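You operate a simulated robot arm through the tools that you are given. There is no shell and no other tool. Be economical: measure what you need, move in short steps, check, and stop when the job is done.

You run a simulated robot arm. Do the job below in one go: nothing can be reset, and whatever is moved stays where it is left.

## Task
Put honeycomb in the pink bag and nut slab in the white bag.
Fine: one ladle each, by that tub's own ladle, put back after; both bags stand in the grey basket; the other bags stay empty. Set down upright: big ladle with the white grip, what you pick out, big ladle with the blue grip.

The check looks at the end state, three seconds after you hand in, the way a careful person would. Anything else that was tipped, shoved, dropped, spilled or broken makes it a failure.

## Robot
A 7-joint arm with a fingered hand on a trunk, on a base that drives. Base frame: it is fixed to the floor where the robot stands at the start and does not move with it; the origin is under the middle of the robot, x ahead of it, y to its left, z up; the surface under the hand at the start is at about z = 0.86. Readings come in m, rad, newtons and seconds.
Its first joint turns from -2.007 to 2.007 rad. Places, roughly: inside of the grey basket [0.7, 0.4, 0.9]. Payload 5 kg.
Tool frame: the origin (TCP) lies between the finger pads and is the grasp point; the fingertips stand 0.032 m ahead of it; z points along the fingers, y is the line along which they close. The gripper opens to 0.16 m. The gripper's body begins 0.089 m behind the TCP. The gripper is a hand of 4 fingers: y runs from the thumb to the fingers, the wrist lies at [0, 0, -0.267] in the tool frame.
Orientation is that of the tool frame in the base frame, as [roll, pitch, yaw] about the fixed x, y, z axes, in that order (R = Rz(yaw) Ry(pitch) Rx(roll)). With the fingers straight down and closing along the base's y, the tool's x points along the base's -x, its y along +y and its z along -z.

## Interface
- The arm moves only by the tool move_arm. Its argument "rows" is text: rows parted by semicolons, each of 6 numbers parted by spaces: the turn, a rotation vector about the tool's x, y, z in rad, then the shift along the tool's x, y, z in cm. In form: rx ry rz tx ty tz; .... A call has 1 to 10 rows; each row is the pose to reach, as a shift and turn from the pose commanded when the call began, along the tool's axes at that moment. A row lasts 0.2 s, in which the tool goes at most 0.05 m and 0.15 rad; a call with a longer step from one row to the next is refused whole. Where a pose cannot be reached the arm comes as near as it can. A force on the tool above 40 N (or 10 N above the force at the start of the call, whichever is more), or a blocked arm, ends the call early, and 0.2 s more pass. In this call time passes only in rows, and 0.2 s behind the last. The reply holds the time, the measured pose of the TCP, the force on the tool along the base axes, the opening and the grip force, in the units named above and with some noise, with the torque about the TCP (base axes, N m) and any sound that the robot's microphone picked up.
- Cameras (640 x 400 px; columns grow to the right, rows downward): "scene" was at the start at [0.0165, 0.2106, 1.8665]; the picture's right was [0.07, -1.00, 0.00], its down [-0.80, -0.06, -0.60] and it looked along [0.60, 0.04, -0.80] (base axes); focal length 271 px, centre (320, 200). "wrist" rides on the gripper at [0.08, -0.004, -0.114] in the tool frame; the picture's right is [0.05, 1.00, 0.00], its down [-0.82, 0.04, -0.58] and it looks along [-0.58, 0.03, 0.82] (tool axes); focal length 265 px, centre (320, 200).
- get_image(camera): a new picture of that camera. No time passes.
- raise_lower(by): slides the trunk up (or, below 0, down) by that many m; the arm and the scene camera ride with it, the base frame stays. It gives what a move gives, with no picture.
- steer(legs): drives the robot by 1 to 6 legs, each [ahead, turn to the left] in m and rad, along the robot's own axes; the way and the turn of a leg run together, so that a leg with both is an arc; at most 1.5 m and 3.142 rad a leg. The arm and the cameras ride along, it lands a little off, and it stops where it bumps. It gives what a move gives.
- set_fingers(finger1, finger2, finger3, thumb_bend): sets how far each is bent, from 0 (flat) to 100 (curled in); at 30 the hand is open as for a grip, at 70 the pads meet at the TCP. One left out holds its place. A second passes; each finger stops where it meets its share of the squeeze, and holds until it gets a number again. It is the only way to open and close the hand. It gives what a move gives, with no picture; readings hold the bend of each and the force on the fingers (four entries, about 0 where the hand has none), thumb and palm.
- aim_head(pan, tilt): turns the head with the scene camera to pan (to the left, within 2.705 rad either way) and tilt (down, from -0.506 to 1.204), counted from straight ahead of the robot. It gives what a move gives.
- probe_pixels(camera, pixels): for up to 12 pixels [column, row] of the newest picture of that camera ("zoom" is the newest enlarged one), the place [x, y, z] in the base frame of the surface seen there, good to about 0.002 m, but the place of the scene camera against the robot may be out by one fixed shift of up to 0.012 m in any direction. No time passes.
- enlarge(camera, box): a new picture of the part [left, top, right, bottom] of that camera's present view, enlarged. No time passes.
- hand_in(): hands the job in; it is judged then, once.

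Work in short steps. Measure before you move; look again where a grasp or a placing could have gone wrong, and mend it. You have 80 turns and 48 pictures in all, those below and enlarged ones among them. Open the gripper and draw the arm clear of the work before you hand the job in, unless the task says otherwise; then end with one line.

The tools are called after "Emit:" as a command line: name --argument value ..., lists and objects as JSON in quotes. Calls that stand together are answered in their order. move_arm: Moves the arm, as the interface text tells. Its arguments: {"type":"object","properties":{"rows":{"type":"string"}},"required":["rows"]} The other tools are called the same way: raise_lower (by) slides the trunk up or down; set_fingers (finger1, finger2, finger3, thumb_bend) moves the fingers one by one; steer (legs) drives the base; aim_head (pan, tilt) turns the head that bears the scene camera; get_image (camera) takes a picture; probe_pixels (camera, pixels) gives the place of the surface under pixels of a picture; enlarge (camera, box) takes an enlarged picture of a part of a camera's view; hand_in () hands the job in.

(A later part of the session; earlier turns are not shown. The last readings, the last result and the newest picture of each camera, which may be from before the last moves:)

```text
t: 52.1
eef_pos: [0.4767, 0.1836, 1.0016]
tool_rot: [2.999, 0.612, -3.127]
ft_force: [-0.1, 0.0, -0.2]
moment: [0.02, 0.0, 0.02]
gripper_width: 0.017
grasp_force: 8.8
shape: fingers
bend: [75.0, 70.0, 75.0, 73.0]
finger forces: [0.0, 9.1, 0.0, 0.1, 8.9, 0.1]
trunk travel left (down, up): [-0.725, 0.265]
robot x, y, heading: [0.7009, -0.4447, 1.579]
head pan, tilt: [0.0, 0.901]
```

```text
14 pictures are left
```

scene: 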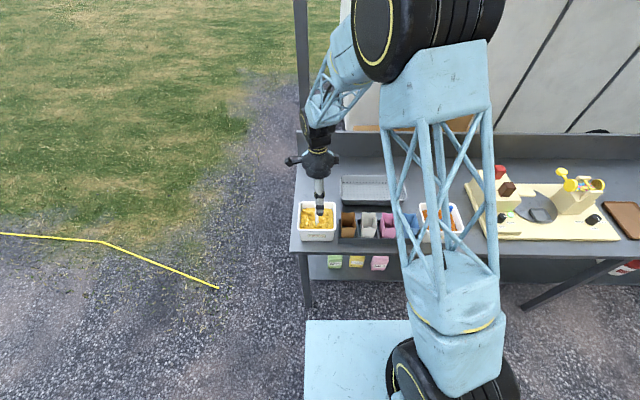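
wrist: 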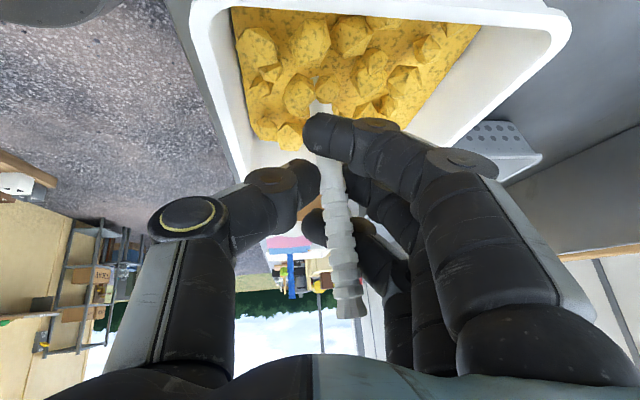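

The cup is immersed again. Open the fingers halfway and check it stands.

Emit:
set_fingers --finger1 40 --finger2 40 --finger3 40 --thumb_bend 40

Emit:
move_arm --rows "0 0 0 0 0 -3; 0 0 0 0 0 -6; 0 0 0 0 0 -9; 0 0 0 0 0 -12; 0 0 0 0 0 -15"

Emit:
get_image --camera "wrist"

```text
t: 53.1
eef_pos: [0.4773, 0.1846, 1.0014]
tool_rot: [2.997, 0.614, -3.129]
ft_force: [-0.7, 4.3, 15.3]
moment: [-0.42, -0.22, 0.22]
gripper_width: 0.1121
grasp_force: 10.2
shape: fingers
bend: [44.0, 40.0, 40.0, 43.0]
finger forces: [5.0, 0.0, 0.0, 0.0, 15.2, 0.0]
trunk travel left (down, up): [-0.725, 0.265]
robot x, y, heading: [0.7121, -0.4471, 1.572]
head pan, tilt: [0.0, 0.901]
```

```text
t: 54.4
eef_pos: [0.3886, 0.1616, 1.1248]
tool_rot: [2.998, 0.614, -3.127]
ft_force: [0.2, -0.8, 0.0]
moment: [0.02, 0.0, 0.01]
gripper_width: 0.1303
grasp_force: 0.0
shape: fingers
bend: [40.0, 40.0, 40.0, 40.0]
finger forces: [0.0, 0.0, 0.1, 0.1, 0.0, 0.0]
trunk travel left (down, up): [-0.725, 0.265]
robot x, y, heading: [0.7078, -0.4512, 1.579]
head pan, tilt: [0.0, 0.901]
```

```text
13 pictures are left
```

wrist: 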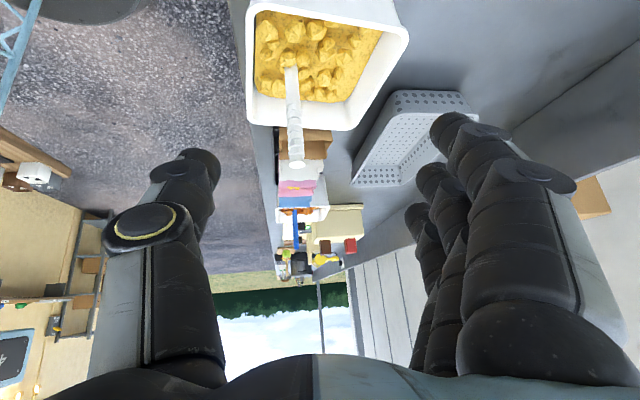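

The opening fingers brushed the tub rim (15 N, upward). I check the tub's place and the ladle's stance.

Emit:
probe_pixels --camera "wrist" --pixels '[[290, 80], [292, 105], [295, 135], [297, 163], [252, 60], [398, 25], [262, 118], [345, 126], [255, 15]]'

```text
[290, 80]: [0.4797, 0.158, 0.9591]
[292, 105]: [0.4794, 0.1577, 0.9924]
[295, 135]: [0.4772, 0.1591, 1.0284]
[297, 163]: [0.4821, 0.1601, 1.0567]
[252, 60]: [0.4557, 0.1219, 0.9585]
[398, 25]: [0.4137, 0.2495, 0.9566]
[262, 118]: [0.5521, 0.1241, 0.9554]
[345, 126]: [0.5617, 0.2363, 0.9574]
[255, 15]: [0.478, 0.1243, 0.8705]
```

The tub seems to have slid ~3 cm toward −y. I compare using the same scene crop as before.

Emit:
enlarge --camera "scene" --box '[270, 120, 410, 260]'

Emit:
probe_pixels --camera "zoom" --pixels '[[200, 250], [250, 330], [300, 300], [305, 245], [255, 238], [250, 345], [250, 355], [250, 310], [255, 242], [210, 330], [295, 330]]'

```text
2.86 times, centred on (340, 190) of scene
```

zoom: 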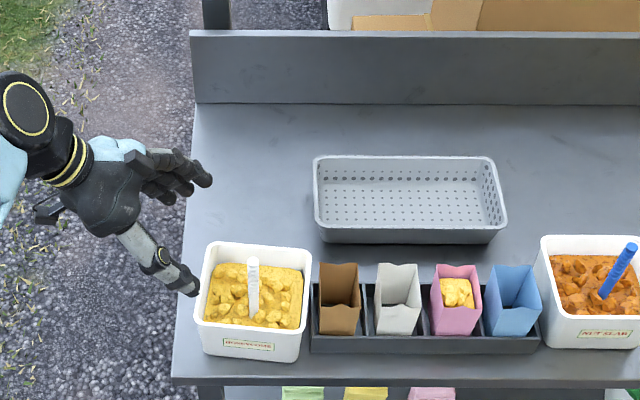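

```text
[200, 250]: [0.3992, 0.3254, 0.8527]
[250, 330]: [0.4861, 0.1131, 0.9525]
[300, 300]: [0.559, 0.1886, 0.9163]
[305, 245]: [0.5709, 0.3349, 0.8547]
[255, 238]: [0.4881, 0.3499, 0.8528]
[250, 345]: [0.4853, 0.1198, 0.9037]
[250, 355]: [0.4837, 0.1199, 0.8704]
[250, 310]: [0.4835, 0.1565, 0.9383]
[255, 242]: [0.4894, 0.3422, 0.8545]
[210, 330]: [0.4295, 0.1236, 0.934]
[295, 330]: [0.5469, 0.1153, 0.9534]
```

The tub slid ~2.5 cm toward the front and turned ~5° clockwise. I'll push it back gently with the straight fingers as a paddle from the front; first bring the hand upright in front of the counter edge.

Emit:
set_fingers --finger1 30 --finger2 30 --finger3 30 --thumb_bend 30

Emit:
move_arm --rows "0.025 0.123 0 0.05 -4.4 -0.7; 0.05 0.246 0 0.1 -8.9 -1.4; 0.075 0.369 0 0.15 -13.3 -2.1; 0.1 0.492 0 0.2 -17.8 -2.7; 0.125 0.614 0 -3.1 -18.2 -0.4; 0.125 0.614 0 -6.3 -18.6 1.9; 0.125 0.614 0 -8.9 -18.9 3.65"

```text
t: 55.4
eef_pos: [0.3897, 0.1616, 1.1246]
tool_rot: [2.998, 0.614, -3.126]
ft_force: [0.3, 0.0, 0.6]
moment: [-0.04, -0.01, -0.02]
gripper_width: 0.1702
grasp_force: 0.0
shape: fingers
bend: [30.0, 30.0, 30.0, 30.0]
finger forces: [0.0, 0.0, 0.1, 0.0, 0.0, 0.1]
trunk travel left (down, up): [-0.725, 0.265]
robot x, y, heading: [0.7017, -0.4481, 1.573]
head pan, tilt: [0.0, 0.901]
```

```text
t: 57.0
eef_pos: [0.502, -0.0178, 1.1231]
tool_rot: [3.141, 0.001, -3.08]
ft_force: [0.8, -0.2, -0.1]
moment: [0.02, 0.03, -0.01]
gripper_width: 0.1703
grasp_force: 0.0
shape: fingers
bend: [30.0, 30.0, 30.0, 30.0]
finger forces: [0.0, 0.1, 0.0, 0.0, 0.0, 0.0]
trunk travel left (down, up): [-0.725, 0.265]
robot x, y, heading: [0.7051, -0.4502, 1.576]
head pan, tilt: [0.0, 0.901]
```

Straighten yaw and descend in front of the tub to TCP z≈0.912 (tips 0.88, above the counter).

Emit:
move_arm --rows "0 0 0.06 0 0 4.5; 0 0 0.06 0 0 9; 0 0 0.06 0 0 13.5; 0 0 0.06 0 0 17.5; 0 0 0.06 0 0 20; 0 0 0.06 0 0 21.1"

Emit:
get_image --camera "wrist"

```text
t: 58.4
eef_pos: [0.4993, -0.0192, 0.9102]
tool_rot: [-3.139, 0.001, -3.14]
ft_force: [-0.7, 0.3, -0.4]
moment: [0.01, 0.01, -0.01]
gripper_width: 0.1704
grasp_force: 0.1
shape: fingers
bend: [30.0, 30.0, 30.0, 30.0]
finger forces: [0.0, 0.0, 0.0, 0.0, 0.1, 0.1]
trunk travel left (down, up): [-0.725, 0.265]
robot x, y, heading: [0.7079, -0.4534, 1.581]
head pan, tilt: [0.0, 0.901]
```

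```text
11 pictures are left
```

wrist: 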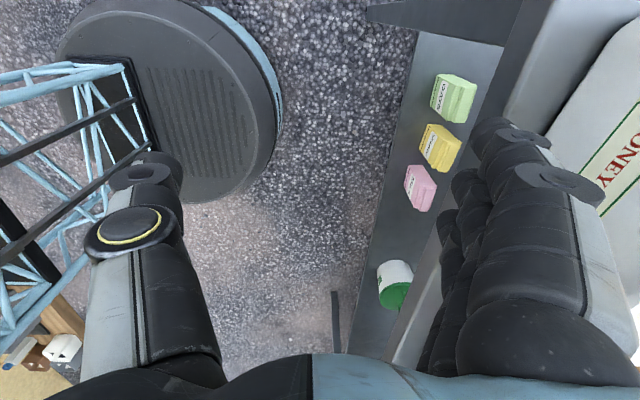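

Probe the tub's front face and finger backs.

Emit:
probe_pixels --camera "wrist" --pixels '[[575, 110], [600, 80], [630, 60], [625, 230], [605, 220], [560, 140], [600, 200], [590, 270], [540, 60], [525, 110]]'

```text
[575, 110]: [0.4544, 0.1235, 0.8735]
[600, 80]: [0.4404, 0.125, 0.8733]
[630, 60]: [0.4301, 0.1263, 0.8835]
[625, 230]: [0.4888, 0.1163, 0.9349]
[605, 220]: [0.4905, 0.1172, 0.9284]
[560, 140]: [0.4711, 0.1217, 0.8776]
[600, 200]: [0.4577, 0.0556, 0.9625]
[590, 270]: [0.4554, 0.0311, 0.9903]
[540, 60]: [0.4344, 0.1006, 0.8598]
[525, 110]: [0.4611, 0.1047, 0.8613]
```

Front face (z≈0.875) runs y 0.126→0.1217 from x 0.43→0.47: ~5° clockwise, needs ~+2 cm. I back off 1.5 cm and flatten the fingers so the tips lead.

Emit:
move_arm --rows "0 0 0 0 -1.5 0"

Emit:
set_fingers --finger1 10 --finger2 10 --finger3 10

Emit:
get_image --camera "wrist"

Emit:
probe_pixels --camera "wrist" --pixels '[[545, 130], [560, 150], [575, 170], [590, 190], [535, 110], [600, 210], [560, 110], [520, 120]]'

```text
t: 58.8
eef_pos: [0.5026, -0.0335, 0.9103]
tool_rot: [-3.141, 0.0, 3.141]
ft_force: [0.1, 0.5, 0.7]
moment: [0.04, -0.01, -0.03]
gripper_width: 0.1703
grasp_force: 0.1
shape: fingers
bend: [30.0, 30.0, 30.0, 30.0]
finger forces: [0.0, 0.2, 0.0, 0.0, 0.0, 0.0]
trunk travel left (down, up): [-0.725, 0.265]
robot x, y, heading: [0.7054, -0.4484, 1.578]
head pan, tilt: [0.0, 0.901]
```

```text
t: 59.8
eef_pos: [0.5005, -0.0344, 0.9114]
tool_rot: [3.141, 0.003, 3.141]
ft_force: [0.8, 0.7, -0.5]
moment: [-0.04, 0.0, 0.01]
gripper_width: 0.1949
grasp_force: 0.1
shape: fingers
bend: [10.0, 10.0, 10.0, 30.0]
finger forces: [0.0, 0.0, 0.0, 0.1, 0.0, 0.1]
trunk travel left (down, up): [-0.725, 0.265]
robot x, y, heading: [0.708, -0.4485, 1.574]
head pan, tilt: [0.0, 0.901]
```

```text
10 pictures are left
```

wrist: 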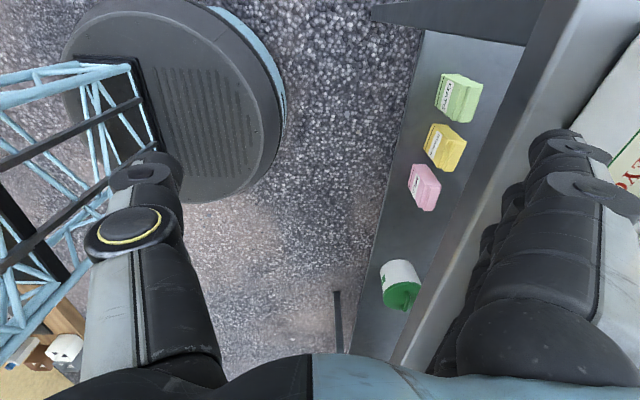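

```text
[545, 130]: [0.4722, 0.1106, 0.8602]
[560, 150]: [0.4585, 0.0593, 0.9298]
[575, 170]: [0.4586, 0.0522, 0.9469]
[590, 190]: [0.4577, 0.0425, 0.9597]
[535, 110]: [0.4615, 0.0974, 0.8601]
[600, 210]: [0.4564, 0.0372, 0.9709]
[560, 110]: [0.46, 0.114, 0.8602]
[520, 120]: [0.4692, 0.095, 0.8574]
```

Tips now lead (≈0.11–0.12 m ahead of TCP). Push +y slowly by 4 cm, watching force.

Emit:
move_arm --rows "0 0 0 0 1 0; 0 0 0 0 2 0; 0 0 0 0 2.5 0; 0 0 0 0 3 0; 0 0 0 0 3.5 0; 0 0 0 0 4 0; 0 0 0 0 4 0"

Emit:
enlarge --camera "wrist" --box '[480, 0, 640, 200]'

Emit:
probe_pixels --camera "wrist" --pixels '[[590, 100], [610, 80], [630, 60], [580, 115], [600, 120], [620, 120], [620, 150], [630, 100]]'

```text
t: 61.4
eef_pos: [0.5024, 0.006, 0.9107]
tool_rot: [3.141, 0.001, 3.141]
ft_force: [0.5, -3.3, 0.7]
moment: [0.05, -0.01, -0.05]
gripper_width: 0.1947
grasp_force: 0.3
shape: fingers
bend: [10.0, 11.0, 12.0, 30.0]
finger forces: [0.3, 0.7, 1.5, 0.0, 0.1, 0.0]
trunk travel left (down, up): [-0.725, 0.265]
robot x, y, heading: [0.7095, -0.4492, 1.577]
head pan, tilt: [0.0, 0.901]
```

```text
2.00 times, centred on (560, 100) of wrist
```

zoom: 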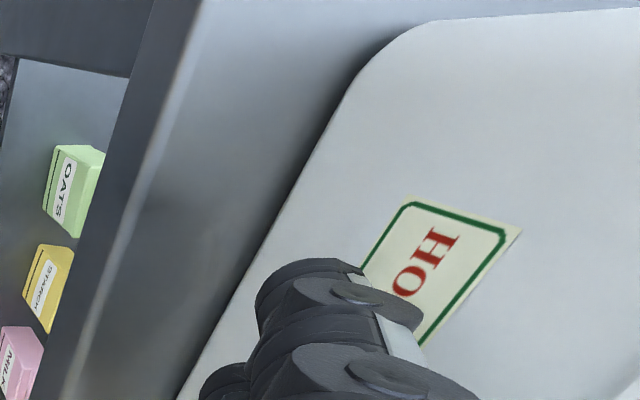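

```text
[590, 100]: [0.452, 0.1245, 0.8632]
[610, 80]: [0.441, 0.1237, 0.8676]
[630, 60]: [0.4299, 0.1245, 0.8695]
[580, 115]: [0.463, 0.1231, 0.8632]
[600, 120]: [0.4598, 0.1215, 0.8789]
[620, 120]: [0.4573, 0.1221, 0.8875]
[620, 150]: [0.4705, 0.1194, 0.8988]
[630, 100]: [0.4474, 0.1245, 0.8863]
```

Contact made; the front face is now square (y≈0.124). Push another 1.8 cm to its original place (~0.142).

Emit:
move_arm --rows "0 0 0 0 0.5 0; 0 0 0 0 1 0; 0 0 0 0 1.4 0; 0 0 0 0 1.8 0; 0 0 0 0 1.8 0"

Emit:
enlarge --camera "wrist" --box '[480, 0, 640, 200]'

Emit:
probe_pixels --camera "wrist" --pixels '[[598, 100], [618, 80], [636, 60], [590, 115], [610, 120], [630, 100], [620, 120]]'

```text
t: 62.5
eef_pos: [0.5017, 0.0244, 0.9108]
tool_rot: [3.141, 0.001, -3.141]
ft_force: [0.4, -3.0, 0.9]
moment: [0.08, -0.02, -0.07]
gripper_width: 0.194
grasp_force: 1.4
shape: fingers
bend: [11.0, 11.0, 11.0, 30.0]
finger forces: [0.9, 0.9, 0.8, 0.0, 0.1, 0.1]
trunk travel left (down, up): [-0.725, 0.265]
robot x, y, heading: [0.7087, -0.4472, 1.582]
head pan, tilt: [0.0, 0.901]
```

```text
2.00 times, centred on (560, 100) of wrist
```

zoom: 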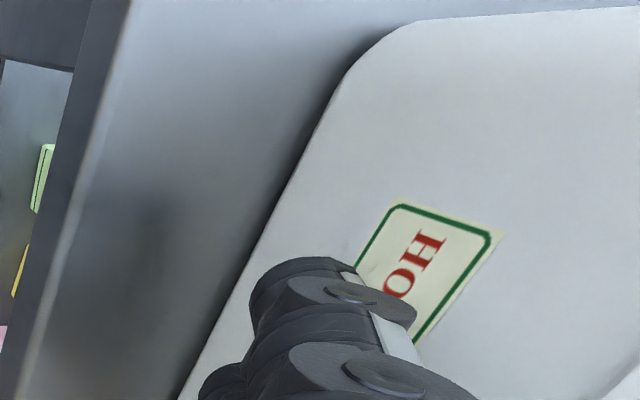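

```text
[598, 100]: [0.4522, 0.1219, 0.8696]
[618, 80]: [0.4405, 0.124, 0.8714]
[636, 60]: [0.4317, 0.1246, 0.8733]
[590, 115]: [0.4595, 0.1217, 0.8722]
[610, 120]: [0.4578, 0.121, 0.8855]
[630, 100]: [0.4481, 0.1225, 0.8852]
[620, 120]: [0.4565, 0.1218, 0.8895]
```

Those readings came from the older wrist picture; I probe the newest zoom instead.

Emit:
probe_pixels --camera "zoom" --pixels '[[300, 220], [350, 130], [400, 60], [330, 180], [420, 100], [270, 250], [480, 60], [600, 60]]'

```text
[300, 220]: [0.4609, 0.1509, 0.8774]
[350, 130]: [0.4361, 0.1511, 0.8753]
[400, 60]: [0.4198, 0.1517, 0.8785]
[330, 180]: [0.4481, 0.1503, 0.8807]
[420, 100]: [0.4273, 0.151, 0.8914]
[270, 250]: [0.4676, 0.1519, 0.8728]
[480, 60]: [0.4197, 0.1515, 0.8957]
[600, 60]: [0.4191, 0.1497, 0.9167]
```

Front face is square at y≈0.151 – within about a centimetre of the original. I withdraw backward and up, and re-check with the same scene crop.

Emit:
move_arm --rows "0 0 0 0 -2 0; 0 0 0 0 -5 0; 0 0 0 0 -6 -4; 0 0 0 0 -6 -8.5; 0 0 0 0 -6 -13; 0 0 0 0 -6 -17.5; 0 0 0 0 -6 -22; 0 0 0 0 -6 -26.5; 0 0 0 0 -6 -29"

Emit:
enlarge --camera "scene" --box '[270, 120, 410, 260]'

Emit:
probe_pixels --camera "zoom" --pixels '[[250, 240], [250, 243], [215, 235], [300, 238], [253, 255], [253, 280], [253, 300], [201, 260], [306, 260], [458, 290], [458, 270], [400, 290]]'

```text
t: 64.5
eef_pos: [0.504, -0.0335, 1.2033]
tool_rot: [3.141, 0.002, 3.141]
ft_force: [0.1, -0.5, 0.4]
moment: [0.01, 0.05, -0.02]
gripper_width: 0.1951
grasp_force: 0.1
shape: fingers
bend: [10.0, 10.0, 10.0, 30.0]
finger forces: [0.0, 0.0, 0.1, 0.0, 0.1, 0.0]
trunk travel left (down, up): [-0.725, 0.265]
robot x, y, heading: [0.7077, -0.4495, 1.584]
head pan, tilt: [0.0, 0.901]
```

```text
2.86 times, centred on (340, 190) of scene
```

zoom: 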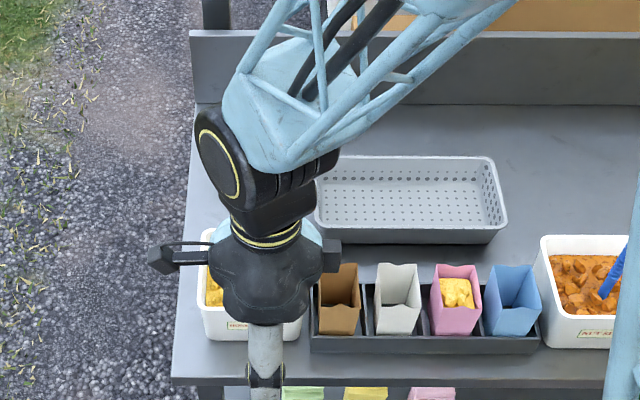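

```text
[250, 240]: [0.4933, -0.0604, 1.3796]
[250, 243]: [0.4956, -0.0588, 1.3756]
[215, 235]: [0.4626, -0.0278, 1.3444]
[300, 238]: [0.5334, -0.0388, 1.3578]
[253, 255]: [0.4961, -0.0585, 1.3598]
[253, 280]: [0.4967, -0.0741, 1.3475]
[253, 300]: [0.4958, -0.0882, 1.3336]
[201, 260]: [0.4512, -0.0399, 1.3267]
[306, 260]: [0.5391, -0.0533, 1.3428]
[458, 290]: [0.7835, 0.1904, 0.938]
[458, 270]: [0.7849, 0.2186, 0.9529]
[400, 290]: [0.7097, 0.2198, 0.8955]
```

Tub is back within ~8 mm of its original spot; honeycomb ladle and pink bag fine. Now to the nut-slab ladle: set fingers to 40 and move across, high above everything.

Emit:
set_fingers --finger1 40 --finger2 40 --finger3 40 --thumb_bend 40

Emit:
move_arm --rows "0 0 0 -4.4 2 0; 0 0 0 -8.8 4 0; 0 0 0 -13.2 6 0; 0 0 0 -17.6 8 0; 0 0 0 -22 10 0; 0 0 0 -26.4 12 0; 0 0 0 -30.8 14 0; 0 0 0 -35.2 16 0; 0 0 0 -39.6 18 0; 0 0 0 -44 20 0"

Emit:
move_arm --rows "0 0 0 -4.2 2 2; 0 0 0 -4.2 2 4"

Emit:
get_image --camera "wrist"

```text
t: 65.5
eef_pos: [0.5042, -0.0336, 1.2031]
tool_rot: [3.141, 0.002, -3.141]
ft_force: [0.3, 0.6, 0.6]
moment: [0.03, -0.01, -0.01]
gripper_width: 0.1322
grasp_force: 0.1
shape: fingers
bend: [40.0, 40.0, 40.0, 40.0]
finger forces: [0.1, 0.1, 0.1, 0.0, 0.1, 0.1]
trunk travel left (down, up): [-0.725, 0.265]
robot x, y, heading: [0.7076, -0.4486, 1.579]
head pan, tilt: [0.0, 0.901]
```

```text
t: 67.8
eef_pos: [0.946, 0.1651, 1.2018]
tool_rot: [-3.141, -0.001, -3.14]
ft_force: [0.1, 0.4, -0.1]
moment: [-0.04, 0.02, -0.02]
gripper_width: 0.1321
grasp_force: 0.2
shape: fingers
bend: [40.0, 40.0, 40.0, 40.0]
finger forces: [0.0, 0.1, 0.0, 0.0, 0.0, 0.0]
trunk travel left (down, up): [-0.725, 0.265]
robot x, y, heading: [0.706, -0.4483, 1.579]
head pan, tilt: [0.0, 0.901]
```

```text
refused: row 1 steps farther than a row can; nothing moved
```

```text
6 pictures are left
```

wrist: 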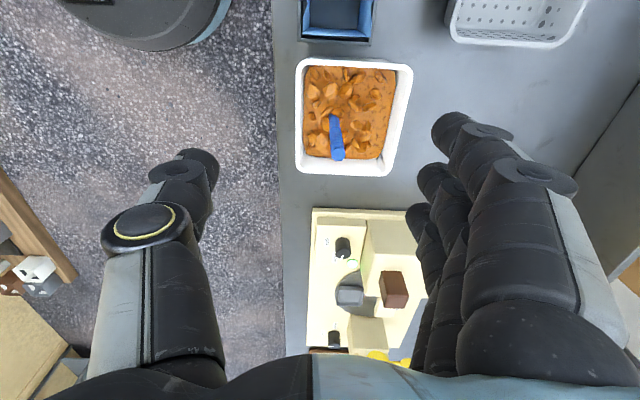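

The picture still serves: blue handle at (333,118)–(338,155). Probing it and the tub rim.

Emit:
probe_pixels --camera "wrist" --pixels '[[333, 118], [335, 130], [337, 145], [338, 155], [337, 152], [300, 65], [298, 150], [320, 172], [385, 172], [405, 75]]'

```text
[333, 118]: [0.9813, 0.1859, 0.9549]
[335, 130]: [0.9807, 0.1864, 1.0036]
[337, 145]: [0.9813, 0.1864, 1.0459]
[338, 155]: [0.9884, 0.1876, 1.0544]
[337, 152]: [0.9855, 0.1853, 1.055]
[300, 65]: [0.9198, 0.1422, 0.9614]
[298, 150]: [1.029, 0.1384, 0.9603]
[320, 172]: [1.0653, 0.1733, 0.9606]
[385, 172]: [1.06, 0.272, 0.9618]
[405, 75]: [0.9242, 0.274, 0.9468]
```

Axis ≈ (0.989, 0.187), top z≈1.056. Descend around it to TCP z≈1.010.

Emit:
move_arm --rows "0 0 0 -2.2 1.1 2; 0 0 0 -4.3 2.2 4; 0 0 0 -4.3 2.2 8.5; 0 0 0 -4.3 2.2 13; 0 0 0 -4.3 2.2 17; 0 0 0 -4.3 2.2 19.2"

Emit:
set_fingers --finger1 85 --finger2 78 --finger3 85 --thumb_bend 78

```text
t: 69.2
eef_pos: [0.9881, 0.1872, 1.0103]
tool_rot: [3.14, 0.003, -3.14]
ft_force: [0.3, -0.1, -0.5]
moment: [-0.05, -0.03, -0.01]
gripper_width: 0.1321
grasp_force: 0.1
shape: fingers
bend: [40.0, 40.0, 40.0, 40.0]
finger forces: [0.0, 0.1, 0.0, 0.1, 0.0, 0.1]
trunk travel left (down, up): [-0.725, 0.265]
robot x, y, heading: [0.7082, -0.4473, 1.575]
head pan, tilt: [0.0, 0.901]
```

```text
t: 70.2
eef_pos: [0.9868, 0.187, 1.0113]
tool_rot: [-3.141, 0.003, -3.14]
ft_force: [-0.3, 0.6, 0.0]
moment: [0.13, -0.01, 0.0]
gripper_width: 0.0231
grasp_force: 11.6
shape: fingers
bend: [85.0, 71.0, 85.0, 72.0]
finger forces: [0.1, 11.7, 0.0, 0.1, 11.6, 0.0]
trunk travel left (down, up): [-0.725, 0.265]
robot x, y, heading: [0.707, -0.4468, 1.581]
head pan, tilt: [0.0, 0.901]
```

Gripped (11.7 N). Lift the ladle straight up to z≈1.195.

Emit:
move_arm --rows "0 0 0 0 0 -1; 0 0 0 0 0 -2; 0 0 0 0 0 -3; 0 0 0 0 0 -4; 0 0 0 0 0 -5; 0 0 0 0 0 -7; 0 0 0 0 0 -10; 0 0 0 0 0 -13; 0 0 0 0 0 -16; 0 0 0 0 0 -18.5"

```text
t: 72.3
eef_pos: [0.9851, 0.186, 1.1964]
tool_rot: [3.141, 0.001, 3.141]
ft_force: [-0.8, 0.0, -1.7]
moment: [0.04, -0.03, -0.03]
gripper_width: 0.0228
grasp_force: 12.0
shape: fingers
bend: [85.0, 71.0, 85.0, 73.0]
finger forces: [0.0, 11.7, 0.0, 0.0, 11.6, 0.1]
trunk travel left (down, up): [-0.725, 0.265]
robot x, y, heading: [0.7059, -0.4457, 1.579]
head pan, tilt: [0.0, 0.901]
```

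Carry it level over to the white bag (x≈0.711) while turning the hand −1.5 rad.

Emit:
move_arm --rows "0 0 -0.15 2.7 -0.2 0; 0 0 -0.3 5.5 -0.4 0; 0 0 -0.45 8.2 -0.6 0; 0 0 -0.6 11 -0.8 0; 0 0 -0.75 13.7 -1 0; 0 0 -0.9 16.4 -1.2 0; 0 0 -1.05 19.2 -1.4 0; 0 0 -1.2 21.9 -1.6 0; 0 0 -1.35 24.7 -1.8 0; 0 0 -1.5 27.4 -2 0"

Emit:
steer --legs '[[-0.2, 0]]'

Emit:
get_image --camera "wrist"

```text
t: 74.5
eef_pos: [0.7123, 0.1643, 1.196]
tool_rot: [-3.141, 0.0, -1.638]
ft_force: [-0.1, 0.7, -0.6]
moment: [-0.01, 0.02, 0.04]
gripper_width: 0.0227
grasp_force: 11.5
shape: fingers
bend: [85.0, 71.0, 85.0, 73.0]
finger forces: [0.1, 11.6, 0.0, 0.1, 11.2, 0.1]
trunk travel left (down, up): [-0.725, 0.265]
robot x, y, heading: [0.7074, -0.4495, 1.577]
head pan, tilt: [0.0, 0.901]
```

```text
t: 76.1
eef_pos: [0.7123, -0.0366, 1.1966]
tool_rot: [-3.14, 0.002, -1.642]
ft_force: [0.5, -1.1, -1.1]
moment: [0.07, 0.01, 0.02]
gripper_width: 0.0227
grasp_force: 11.7
shape: fingers
bend: [85.0, 71.0, 85.0, 73.0]
finger forces: [0.1, 11.7, 0.0, 0.0, 11.4, 0.0]
trunk travel left (down, up): [-0.725, 0.265]
robot x, y, heading: [0.709, -0.6448, 1.576]
head pan, tilt: [0.0, 0.901]
```

```text
5 pictures are left
```

wrist: 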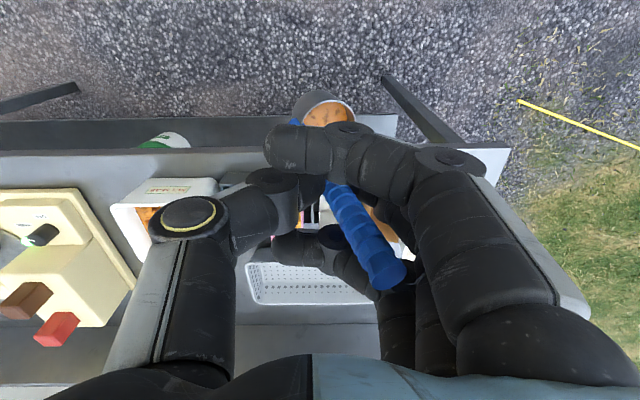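

Cup is loaded at (328,112). Probe cup and handle for offsets.

Emit:
probe_pixels --camera "wrist" --pixels '[[385, 280], [360, 230], [340, 195], [297, 122], [325, 95], [298, 108], [352, 110], [328, 115], [310, 118], [345, 118]]'

```text
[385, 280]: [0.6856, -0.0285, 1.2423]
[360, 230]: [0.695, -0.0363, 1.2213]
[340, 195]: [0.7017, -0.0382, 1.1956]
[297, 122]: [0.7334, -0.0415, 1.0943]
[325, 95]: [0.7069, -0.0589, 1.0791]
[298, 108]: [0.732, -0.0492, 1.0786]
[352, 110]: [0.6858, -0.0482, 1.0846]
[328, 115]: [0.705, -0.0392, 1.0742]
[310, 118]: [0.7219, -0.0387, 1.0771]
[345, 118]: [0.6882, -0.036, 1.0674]
```

The ladle leans ~18° sideways in the grip. I level it by tilting the hand (about tool x), straighten yaw, and shift to x≈0.731 so the cup lines up with the white bag (x 0.696).

Emit:
move_arm --rows "-0.1 0 -0.02 0 -0.6 0; -0.2 0 -0.05 -0.1 -1.3 0; -0.313 0 -0.071 -0.14 -1.9 0"

Emit:
get_image --camera "wrist"

Emit:
probe_pixels --camera "wrist" --pixels '[[385, 280], [360, 230], [340, 195], [297, 122], [325, 95], [298, 108], [352, 110], [328, 115], [310, 118], [345, 118]]'

```text
t: 76.9
eef_pos: [0.7355, -0.0355, 1.1967]
tool_rot: [2.827, 0.011, -1.573]
ft_force: [0.1, 0.0, -0.2]
moment: [-0.02, 0.03, -0.03]
gripper_width: 0.0226
grasp_force: 12.1
shape: fingers
bend: [85.0, 70.0, 85.0, 74.0]
finger forces: [0.0, 11.8, 0.0, 0.0, 11.9, 0.0]
trunk travel left (down, up): [-0.725, 0.265]
robot x, y, heading: [0.7109, -0.6473, 1.577]
head pan, tilt: [0.0, 0.901]
```

```text
4 pictures are left
```

wrist: 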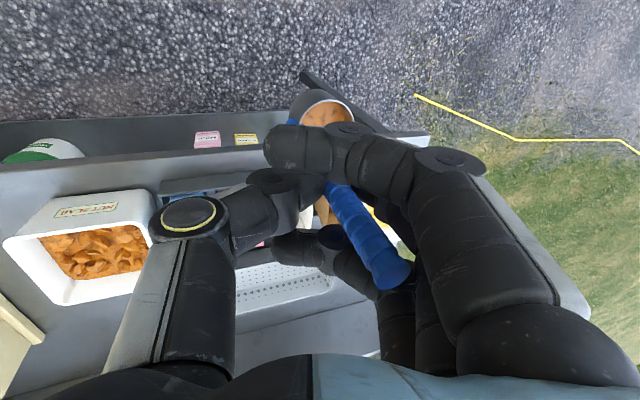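

```text
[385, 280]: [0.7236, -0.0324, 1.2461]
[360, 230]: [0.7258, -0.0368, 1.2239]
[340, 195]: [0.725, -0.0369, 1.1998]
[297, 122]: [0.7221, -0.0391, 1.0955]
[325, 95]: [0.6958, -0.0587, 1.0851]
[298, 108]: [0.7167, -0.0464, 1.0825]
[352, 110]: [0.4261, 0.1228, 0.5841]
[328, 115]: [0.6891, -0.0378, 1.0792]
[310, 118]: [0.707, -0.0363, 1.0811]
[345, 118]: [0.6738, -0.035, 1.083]
```

Handle is vertical and cup centre at x≈0.695, in line with the white bag. Approach while tilting 40° about base x, as before.

Emit:
move_arm --rows "0 0 0 -4.5 0 0; 0 -0.095 -0.031 -9 0 0; 0 -0.209 -0.068 -13 0 0; 0 -0.333 -0.108 -16 -0.15 0.48; 0 -0.456 -0.148 -17.8 -0.77 2.38; 0 -0.571 -0.185 -18 -1.55 4.76; 0 -0.666 -0.216 -18 -2.29 7.04"

```text
t: 78.5
eef_pos: [0.7333, 0.1451, 1.1254]
tool_rot: [2.83, 0.712, -1.567]
ft_force: [0.0, 0.3, -0.6]
moment: [-0.04, 0.0, 0.01]
gripper_width: 0.023
grasp_force: 11.6
shape: fingers
bend: [85.0, 70.0, 85.0, 74.0]
finger forces: [0.0, 11.9, 0.1, 0.0, 12.0, 0.0]
trunk travel left (down, up): [-0.725, 0.265]
robot x, y, heading: [0.7126, -0.6471, 1.583]
head pan, tilt: [0.0, 0.901]
```

Continue the pour to 106° with the lip tracked over the white bag.

Emit:
move_arm --rows "0 -0.143 -0.046 2.32 -0.37 0.17; 0 -0.285 -0.092 4.2 -0.48 0.53; 0 -0.428 -0.139 6.33 -0.74 1.3; 0 -0.571 -0.185 8.27 -1.04 2.23; 0 -0.713 -0.231 9.41 -1.15 2.57; 0 -0.856 -0.277 10.43 -1.28 2.99; 0 -0.999 -0.323 11.24 -1.48 3.6; 0 -1.094 -0.354 11.56 -1.6 3.96; 0 -1.094 -0.354 11.56 -1.6 3.96"

```text
t: 80.5
eef_pos: [0.7365, 0.0861, 1.0156]
tool_rot: [-0.321, 1.28, 1.563]
ft_force: [0.4, 0.0, -0.9]
moment: [-0.12, -0.01, 0.03]
gripper_width: 0.0225
grasp_force: 12.3
shape: fingers
bend: [85.0, 70.0, 85.0, 74.0]
finger forces: [0.0, 12.0, 0.6, 0.1, 11.7, 0.0]
trunk travel left (down, up): [-0.725, 0.265]
robot x, y, heading: [0.709, -0.6481, 1.575]
head pan, tilt: [0.0, 0.901]
```

Tilt on to ~130° with a small jiggle, then look.

Emit:
move_arm --rows "0 -0.143 -0.046 0.1 -0.1 0.3; 0 -0.285 -0.092 0.2 -0.2 0.65; 0 -0.38 -0.123 0.28 -0.3 0.91; 0 -0.38 -0.123 0.28 -0.3 0.91; 0 -0.285 -0.092 0.2 -0.2 0.65; 0 -0.4 -0.13 0.28 -0.3 0.91; 0 -0.4 -0.13 0.28 -0.3 0.91"

Emit:
enlarge --camera "scene" --box '[335, 150, 405, 200]'

```text
t: 82.1
eef_pos: [0.7356, 0.0958, 1.0169]
tool_rot: [-0.316, 0.858, 1.569]
ft_force: [-0.2, 0.4, -1.1]
moment: [-0.08, 0.01, -0.01]
gripper_width: 0.0227
grasp_force: 11.9
shape: fingers
bend: [85.0, 70.0, 85.0, 74.0]
finger forces: [0.0, 11.8, 0.6, 0.0, 11.5, 0.1]
trunk travel left (down, up): [-0.725, 0.265]
robot x, y, heading: [0.7122, -0.6464, 1.582]
head pan, tilt: [0.0, 0.901]
```

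```text
8.00 times, centred on (370, 175) of scene
```

zoom: 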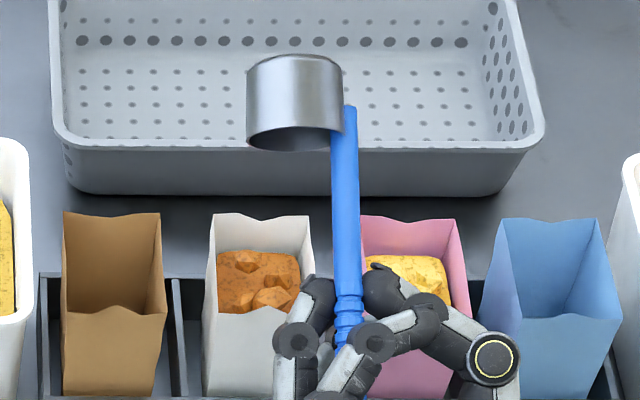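

Nut slab is in the white bag, cup empty, nothing spilled. Probe the handle line to see how much it sagged.

Emit:
probe_pixels --camera "zoom" --pixels '[[345, 320], [343, 280], [343, 240], [344, 200], [345, 160], [347, 120], [295, 70], [260, 90], [335, 90]]'

```text
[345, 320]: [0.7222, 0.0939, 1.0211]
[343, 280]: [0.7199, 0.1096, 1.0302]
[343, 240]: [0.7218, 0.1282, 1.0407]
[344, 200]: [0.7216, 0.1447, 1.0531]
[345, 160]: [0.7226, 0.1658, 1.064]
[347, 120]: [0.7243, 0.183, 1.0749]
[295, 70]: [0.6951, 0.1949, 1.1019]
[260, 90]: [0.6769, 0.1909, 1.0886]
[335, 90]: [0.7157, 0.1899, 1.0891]
```

Sag only ~8°. Withdraw up and back while untilting, as before.

Emit:
move_arm --rows "0 0.095 0.031 -3.38 -0.68 2.08; 0 0.19 0.062 -7.73 -1.0 3.08; 0 0.333 0.108 -11.96 -0.89 2.73; 0 0.476 0.154 -16.18 -0.78 2.39; 0 0.618 0.2 -20.09 -0.79 2.41; 0 0.761 0.246 -21.5 -0.75 2.29; 0 0.903 0.293 -21.5 -0.75 2.29; 0 1.046 0.339 -21.5 -0.75 2.29; 0 1.189 0.385 -21.5 -0.75 2.29; 0 1.331 0.431 -21.5 -0.75 2.29"

Emit:
move_arm --rows "0 0.143 0.046 0 0 0; 0 0.285 0.092 0 0 0; 0 0.428 0.139 0 0 0; 0 0.571 0.185 0 0 0; 0 0.713 0.231 0 0 0; 0 0.704 0.228 0 0 0"

Emit:
steer --legs '[[0.2, 0]]'

```text
t: 84.3
eef_pos: [0.736, -0.0273, 1.1952]
tool_rot: [2.833, 0.884, -1.568]
ft_force: [0.2, 0.2, -1.2]
moment: [-0.04, -0.04, -0.01]
gripper_width: 0.0227
grasp_force: 11.3
shape: fingers
bend: [85.0, 70.0, 85.0, 74.0]
finger forces: [0.0, 11.2, 0.8, 0.0, 11.2, 0.1]
out of reach, approached as far as the arm can: row 7, 8
trunk travel left (down, up): [-0.725, 0.265]
robot x, y, heading: [0.7102, -0.6511, 1.573]
head pan, tilt: [0.0, 0.901]
```

```text
t: 85.7
eef_pos: [0.7373, -0.0261, 1.1938]
tool_rot: [2.83, 0.143, -1.571]
ft_force: [0.9, -0.6, -1.2]
moment: [-0.01, 0.03, -0.01]
gripper_width: 0.0223
grasp_force: 10.2
shape: fingers
bend: [85.0, 70.0, 85.0, 74.0]
finger forces: [0.0, 10.8, 0.2, 0.0, 10.7, 0.0]
trunk travel left (down, up): [-0.725, 0.265]
robot x, y, heading: [0.7122, -0.6504, 1.574]
head pan, tilt: [0.0, 0.901]
```

```text
t: 87.3
eef_pos: [0.7369, 0.178, 1.1931]
tool_rot: [2.832, 0.142, -1.575]
ft_force: [-0.9, 0.9, 0.0]
moment: [-0.06, -0.02, 0.03]
gripper_width: 0.0224
grasp_force: 10.5
shape: fingers
bend: [85.0, 70.0, 85.0, 74.0]
finger forces: [0.1, 10.7, 0.1, 0.0, 10.7, 0.1]
trunk travel left (down, up): [-0.725, 0.265]
robot x, y, heading: [0.7046, -0.4458, 1.577]
head pan, tilt: [0.0, 0.901]
```

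Ladle is upright again. Carry it back over the nut-slab tub, turning about the vertical.

Emit:
move_arm --rows "0.0209 -0.0446 0.1395 0 -2.33 -0.745; 0.0418 -0.0892 0.279 0 -4.66 -1.49; 0.0627 -0.1338 0.4185 0 -6.99 -2.24; 0.0836 -0.1784 0.558 0 -9.32 -2.98; 0.1045 -0.223 0.6975 0 -11.65 -3.73; 0.1254 -0.2676 0.837 0 -13.98 -4.47; 0.1463 -0.3122 0.9765 -0.1 -16.31 -5.22; 0.1672 -0.3568 1.116 -0.1 -18.64 -5.96; 0.1881 -0.4014 1.2555 -0.1 -20.97 -6.71; 0.209 -0.446 1.395 -0.1 -23.3 -7.45"

Emit:
get_image --camera "wrist"

```text
t: 89.5
eef_pos: [0.9853, 0.1759, 1.195]
tool_rot: [2.83, 0.139, -3.056]
ft_force: [-0.1, -0.4, -0.3]
moment: [-0.04, 0.01, 0.02]
gripper_width: 0.0227
grasp_force: 10.7
shape: fingers
bend: [85.0, 70.0, 85.0, 74.0]
finger forces: [0.0, 10.7, 0.2, 0.0, 10.7, 0.0]
trunk travel left (down, up): [-0.725, 0.265]
robot x, y, heading: [0.7099, -0.4439, 1.576]
head pan, tilt: [0.0, 0.901]
```

```text
2 pictures are left
```

wrist: 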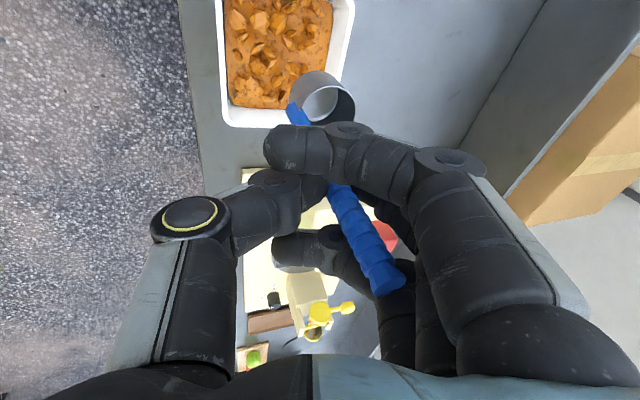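

Two pictures left, so I probe this one thoroughly: handle, cup, tub rim.

Emit:
probe_pixels --camera "wrist" --pixels '[[385, 285], [362, 235], [345, 200], [297, 115], [315, 72], [288, 100], [352, 105], [325, 75], [222, 100], [280, 124], [338, 65], [350, 20]]'

```text
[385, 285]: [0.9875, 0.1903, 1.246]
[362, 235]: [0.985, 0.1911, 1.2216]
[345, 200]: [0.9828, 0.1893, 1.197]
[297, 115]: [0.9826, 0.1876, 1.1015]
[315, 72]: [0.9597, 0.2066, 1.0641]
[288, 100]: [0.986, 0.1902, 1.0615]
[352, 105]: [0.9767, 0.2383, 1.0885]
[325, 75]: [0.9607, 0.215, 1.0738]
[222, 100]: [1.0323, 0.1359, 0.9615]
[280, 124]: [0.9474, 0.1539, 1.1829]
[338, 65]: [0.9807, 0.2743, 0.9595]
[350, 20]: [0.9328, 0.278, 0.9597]
```

Handle vertical at ≈(0.991, 0.189), tub unmoved. Lower straight down 18.5 cm.

Emit:
move_arm --rows "0 0 0 0.4 -0.9 2.8; 0 0 0 0.8 -1.8 5.6; 0 0 0 1.17 -2.6 8; 0 0 0 1.5 -3.3 10.2; 0 0 0 1.76 -3.9 12; 0 0 0 2.0 -4.4 13.6; 0 0 0 2.2 -4.85 15; 0 0 0 2.39 -5.25 16.25; 0 0 0 2.57 -5.64 17.45"

Emit:
set_fingers --finger1 52 --finger2 52 --finger3 52 --thumb_bend 57

```text
t: 91.5
eef_pos: [0.9833, 0.1758, 1.0102]
tool_rot: [2.831, 0.14, -3.055]
ft_force: [0.1, -0.8, -0.8]
moment: [-0.01, 0.0, 0.0]
gripper_width: 0.0225
grasp_force: 10.7
shape: fingers
bend: [85.0, 70.0, 85.0, 74.0]
finger forces: [0.0, 10.7, 0.1, 0.0, 10.7, 0.0]
trunk travel left (down, up): [-0.725, 0.265]
robot x, y, heading: [0.7122, -0.4427, 1.575]
head pan, tilt: [0.0, 0.901]
```

```text
t: 92.5
eef_pos: [0.9841, 0.1749, 1.0112]
tool_rot: [2.831, 0.139, -3.055]
ft_force: [0.6, 0.6, 0.7]
moment: [-0.01, 0.01, 0.01]
gripper_width: 0.075
grasp_force: 0.1
shape: fingers
bend: [52.0, 52.0, 52.0, 56.0]
finger forces: [0.1, 0.0, 0.1, 0.0, 0.1, 0.0]
trunk travel left (down, up): [-0.725, 0.265]
robot x, y, heading: [0.7061, -0.4465, 1.576]
head pan, tilt: [0.0, 0.901]
```

Clean release, no contact forces. Withdraw straight up 20 cm.

Emit:
move_arm --rows "0 0 0 -0.28 0.61 -1.89; 0 0 0 -0.7 1.5 -4.7; 0 0 0 -1.2 2.7 -8.3; 0 0 0 -1.75 3.9 -12; 0 0 0 -2.3 5.1 -15.6; 0 0 0 -2.78 6.1 -18.9"

```text
t: 94.0
eef_pos: [0.983, 0.1771, 1.2096]
tool_rot: [2.832, 0.141, -3.054]
ft_force: [-0.9, -0.6, 0.4]
moment: [0.04, 0.03, 0.01]
gripper_width: 0.0752
grasp_force: 0.1
shape: fingers
bend: [52.0, 52.0, 52.0, 56.0]
finger forces: [0.0, 0.0, 0.0, 0.0, 0.1, 0.0]
trunk travel left (down, up): [-0.725, 0.265]
robot x, y, heading: [0.7095, -0.4437, 1.574]
head pan, tilt: [0.0, 0.901]
```

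Now the bags. Straighten the hand to vertical and move above the pink bag (0.776, 0.1815).

Emit:
move_arm --rows "0.063 0.0252 0.0217 4.22 0.3 0.53; 0.126 0.0504 0.0434 8.43 0.61 1.06; 0.189 0.0756 0.0652 12.65 0.91 1.59; 0.252 0.1008 0.0869 16.86 1.22 2.12; 0.315 0.126 0.1086 21.08 1.52 2.65"

Emit:
set_fingers --finger1 42 --finger2 42 --finger3 42 --thumb_bend 42

```text
t: 95.2
eef_pos: [0.769, 0.1808, 1.1623]
tool_rot: [-3.141, 0.001, -3.14]
ft_force: [0.1, -0.4, 0.3]
moment: [-0.02, -0.07, 0.02]
gripper_width: 0.0749
grasp_force: 0.1
shape: fingers
bend: [52.0, 52.0, 52.0, 56.0]
finger forces: [0.0, 0.0, 0.0, 0.0, 0.1, 0.0]
trunk travel left (down, up): [-0.725, 0.265]
robot x, y, heading: [0.7075, -0.4446, 1.576]
head pan, tilt: [0.0, 0.901]
```

```text
t: 96.2
eef_pos: [0.7718, 0.1811, 1.1628]
tool_rot: [3.139, 0.001, 3.142]
ft_force: [0.2, 0.3, 0.0]
moment: [-0.02, -0.03, -0.02]
gripper_width: 0.1224
grasp_force: 0.0
shape: fingers
bend: [42.0, 42.0, 42.0, 42.0]
finger forces: [0.0, 0.0, 0.1, 0.1, 0.1, 0.1]
trunk travel left (down, up): [-0.725, 0.265]
robot x, y, heading: [0.7059, -0.4446, 1.575]
head pan, tilt: [0.0, 0.901]
```

Descend to TCP z≈0.955 with fingers outside the pink bag's front and back walls, then close.

Emit:
move_arm --rows "0 0 0 -0.5 0 4.5; 0 0 0 -0.5 0 9; 0 0 0 -0.5 0 13.5; 0 0 0 -0.5 0 17; 0 0 0 -0.5 0 19; 0 0 0 -0.5 0 20.7"

Emit:
set_fingers --finger1 54 --finger2 64 --finger3 54 --thumb_bend 64

```text
t: 97.5
eef_pos: [0.782, 0.1834, 0.9525]
tool_rot: [3.141, -0.002, 3.142]
ft_force: [0.7, 0.6, 0.8]
moment: [0.01, 0.03, 0.0]
gripper_width: 0.1228
grasp_force: 0.1
shape: fingers
bend: [42.0, 42.0, 42.0, 42.0]
finger forces: [0.1, 0.0, 0.1, 0.0, 0.1, 0.0]
trunk travel left (down, up): [-0.725, 0.265]
robot x, y, heading: [0.7064, -0.4482, 1.578]
head pan, tilt: [0.0, 0.901]
```

```text
t: 98.5
eef_pos: [0.7812, 0.1837, 0.953]
tool_rot: [3.139, 0.0, 3.141]
ft_force: [-0.8, -0.2, 0.3]
moment: [-0.02, 0.02, 0.01]
gripper_width: 0.0811
grasp_force: 15.1
shape: fingers
bend: [51.0, 51.0, 53.0, 59.0]
finger forces: [4.0, 10.0, 1.3, 0.0, 15.1, 0.0]
trunk travel left (down, up): [-0.725, 0.265]
robot x, y, heading: [0.7048, -0.4471, 1.573]
head pan, tilt: [0.0, 0.901]
```

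Bag is held (15 N; three fingers in contact). Lift straight up 13 cm.

Emit:
move_arm --rows "0 0 0 0 0 -1; 0 0 0 0 0 -2.5; 0 0 0 0 0 -4.5; 0 0 0 0 0 -7; 0 0 0 0 0 -10; 0 0 0 0 0 -13"

Emit:
enlarge --camera "scene" --box '[300, 110, 460, 230]'

Emit:
probe_pixels --camera "zoom" --pixels '[[320, 200], [200, 200], [400, 200], [320, 150], [250, 150], [215, 110], [250, 180]]'

```text
t: 100.0
eef_pos: [0.7814, 0.1848, 1.0832]
tool_rot: [-3.141, 0.001, 3.14]
ft_force: [0.4, 0.1, -0.3]
moment: [0.0, -0.02, -0.02]
gripper_width: 0.0808
grasp_force: 15.2
shape: fingers
bend: [51.0, 51.0, 53.0, 59.0]
finger forces: [4.2, 10.2, 1.3, 0.0, 15.0, 0.0]
trunk travel left (down, up): [-0.725, 0.265]
robot x, y, heading: [0.7071, -0.4457, 1.57]
head pan, tilt: [0.0, 0.901]
```

```text
3.33 times, centred on (380, 170) of scene
```

zoom: 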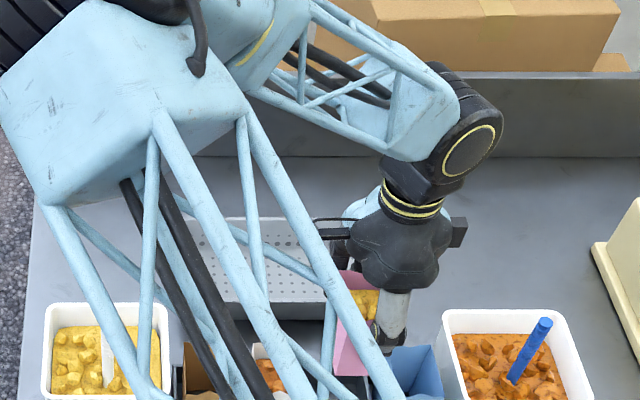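

```text
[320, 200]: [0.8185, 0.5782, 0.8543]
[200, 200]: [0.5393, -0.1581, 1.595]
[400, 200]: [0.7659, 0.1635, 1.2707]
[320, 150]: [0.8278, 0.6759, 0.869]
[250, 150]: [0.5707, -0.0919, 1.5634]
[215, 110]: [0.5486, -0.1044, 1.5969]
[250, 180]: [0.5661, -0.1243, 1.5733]
```

The pink bag hangs upright with its filling. Probe the basket's edges in this same picture.

Emit:
probe_pixels --camera "zoom" --pixels '[[215, 222], [220, 240], [225, 265], [275, 290], [290, 315], [300, 280], [305, 312], [300, 295], [285, 245], [283, 220], [320, 265], [300, 303]]'

```text
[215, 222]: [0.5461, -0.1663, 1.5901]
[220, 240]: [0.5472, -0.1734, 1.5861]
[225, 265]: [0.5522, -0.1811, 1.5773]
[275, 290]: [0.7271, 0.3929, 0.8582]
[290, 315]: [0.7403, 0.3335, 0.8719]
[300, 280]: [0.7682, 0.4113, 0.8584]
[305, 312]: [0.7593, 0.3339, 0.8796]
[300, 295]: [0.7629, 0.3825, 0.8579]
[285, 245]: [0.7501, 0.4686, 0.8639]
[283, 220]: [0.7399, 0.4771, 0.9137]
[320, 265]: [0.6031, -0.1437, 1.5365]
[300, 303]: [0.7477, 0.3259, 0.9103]
```

Carry the bag +22.5 cm in y over the basket, then lower it to the floor level of the basket.

Emit:
move_arm --rows "0 0 0 0.2 4.5 0; 0 0 0 0.4 9 0; 0 0 0 0.6 13.5 0; 0 0 0 0.8 18 0; 0 0 0 1 22.5 0; 0 0 0 1 22.5 0"

Emit:
move_arm --rows "0 0 0 0 0 3; 0 0 0 0 0 6; 0 0 0 0 0 9; 0 0 0 0 0 11; 0 0 0 0 0 12; 0 0 0 0 0 12.5; 0 0 0 0 0 12.9; 0 0 0 0 0 12.9"

```text
t: 101.3
eef_pos: [0.7694, 0.4082, 1.0846]
tool_rot: [3.139, 0.0, 3.141]
ft_force: [0.0, 0.5, -0.6]
moment: [-0.01, 0.01, -0.01]
gripper_width: 0.0809
grasp_force: 14.7
shape: fingers
bend: [51.0, 51.0, 53.0, 59.0]
finger forces: [3.9, 10.1, 1.1, 0.0, 14.7, 0.1]
trunk travel left (down, up): [-0.725, 0.265]
robot x, y, heading: [0.7088, -0.4437, 1.573]
head pan, tilt: [0.0, 0.901]
```

```text
t: 103.2
eef_pos: [0.7699, 0.4082, 0.9542]
tool_rot: [3.14, 0.002, 3.141]
ft_force: [-0.8, -0.1, -0.4]
moment: [-0.01, 0.09, -0.05]
gripper_width: 0.0809
grasp_force: 14.9
shape: fingers
bend: [51.0, 51.0, 53.0, 59.0]
finger forces: [3.8, 10.1, 1.2, 0.1, 14.6, 0.0]
trunk travel left (down, up): [-0.725, 0.265]
robot x, y, heading: [0.7077, -0.4456, 1.579]
head pan, tilt: [0.0, 0.901]
```

No floor contact felt yet; lower 3 mm more.

Emit:
move_arm --rows "0 0 0 0 0 0.15; 0 0 0 0 0 0.3; 0 0 0 0 0 0.3"

```text
t: 104.0
eef_pos: [0.7705, 0.4084, 0.9521]
tool_rot: [3.14, 0.001, -3.141]
ft_force: [0.8, 0.7, -0.1]
moment: [-0.03, -0.01, -0.03]
gripper_width: 0.081
grasp_force: 14.5
shape: fingers
bend: [51.0, 51.0, 53.0, 59.0]
finger forces: [3.9, 10.1, 1.2, 0.0, 14.6, 0.0]
trunk travel left (down, up): [-0.725, 0.265]
robot x, y, heading: [0.7099, -0.4444, 1.578]
head pan, tilt: [0.0, 0.901]
```

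Emit:
move_arm --rows "0 0 0 0 0 0.15; 0 0 0 0 0 0.3; 0 0 0 0 0 0.4; 0 0 0 0 0 0.4"

```text
t: 105.0
eef_pos: [0.7687, 0.4068, 0.9488]
tool_rot: [3.138, 0.002, -3.141]
ft_force: [3.5, -5.2, 13.7]
moment: [0.15, -0.02, -0.04]
gripper_width: 0.0807
grasp_force: 15.4
shape: fingers
bend: [51.0, 52.0, 54.0, 59.0]
finger forces: [3.3, 9.4, 1.1, 0.1, 17.7, 0.1]
trunk travel left (down, up): [-0.725, 0.265]
robot x, y, heading: [0.708, -0.4434, 1.576]
head pan, tilt: [0.0, 0.901]
```

Floor contact (13.7 N). Ease up 1.5 mm and open a little.

Emit:
move_arm --rows "0 0 0 0 0 -0.15"

Emit:
set_fingers --finger1 44 --finger2 44 --finger3 44 --thumb_bend 50

```text
t: 105.3
eef_pos: [0.7698, 0.4077, 0.9487]
tool_rot: [3.14, -0.003, -3.141]
ft_force: [1.1, -1.7, 5.0]
moment: [0.12, -0.03, -0.04]
gripper_width: 0.0806
grasp_force: 15.5
shape: fingers
bend: [51.0, 51.0, 54.0, 59.0]
finger forces: [3.9, 10.1, 1.0, 0.0, 15.7, 0.1]
trunk travel left (down, up): [-0.725, 0.265]
robot x, y, heading: [0.7058, -0.4422, 1.572]
head pan, tilt: [0.0, 0.901]
```

```text
t: 106.3
eef_pos: [0.7684, 0.4074, 0.9496]
tool_rot: [3.14, 0.001, 3.142]
ft_force: [0.3, -0.5, -0.2]
moment: [-0.02, 0.0, 0.03]
gripper_width: 0.102
grasp_force: 0.4
shape: fingers
bend: [44.0, 44.0, 44.0, 50.0]
finger forces: [0.4, 0.2, 0.1, 0.0, 0.0, 0.0]
trunk travel left (down, up): [-0.725, 0.265]
robot x, y, heading: [0.7085, -0.4444, 1.573]
head pan, tilt: [0.0, 0.901]
```

Released; open a touch more for clearance and lift straight up 20 cm.

Emit:
set_fingers --finger1 41 --finger2 41 --finger3 41 --thumb_bend 47

Emit:
move_arm --rows "0 0 0 0 0 -1; 0 0 0 0 0 -2.5; 0 0 0 0 0 -5; 0 0 0 0 0 -9; 0 0 0 0 0 -13; 0 0 0 0 0 -17; 0 0 0 0 0 -20"

```text
t: 107.3
eef_pos: [0.7687, 0.4072, 0.9502]
tool_rot: [3.139, 0.0, 3.141]
ft_force: [0.4, 0.0, 0.8]
moment: [-0.05, -0.02, 0.01]
gripper_width: 0.1099
grasp_force: 2.5
shape: fingers
bend: [42.0, 42.0, 42.0, 48.0]
finger forces: [1.2, 1.0, 0.7, 0.0, 2.5, 0.0]
trunk travel left (down, up): [-0.725, 0.265]
robot x, y, heading: [0.7089, -0.4462, 1.578]
head pan, tilt: [0.0, 0.901]
```

```text
t: 109.0
eef_pos: [0.7708, 0.4069, 1.1515]
tool_rot: [-3.141, -0.003, 3.141]
ft_force: [-0.5, 0.7, 0.0]
moment: [0.01, -0.01, 0.02]
gripper_width: 0.1145
grasp_force: 0.1
shape: fingers
bend: [41.0, 41.0, 41.0, 47.0]
finger forces: [0.0, 0.0, 0.0, 0.0, 0.0, 0.0]
trunk travel left (down, up): [-0.725, 0.265]
robot x, y, heading: [0.7092, -0.4449, 1.576]
head pan, tilt: [0.0, 0.901]
```

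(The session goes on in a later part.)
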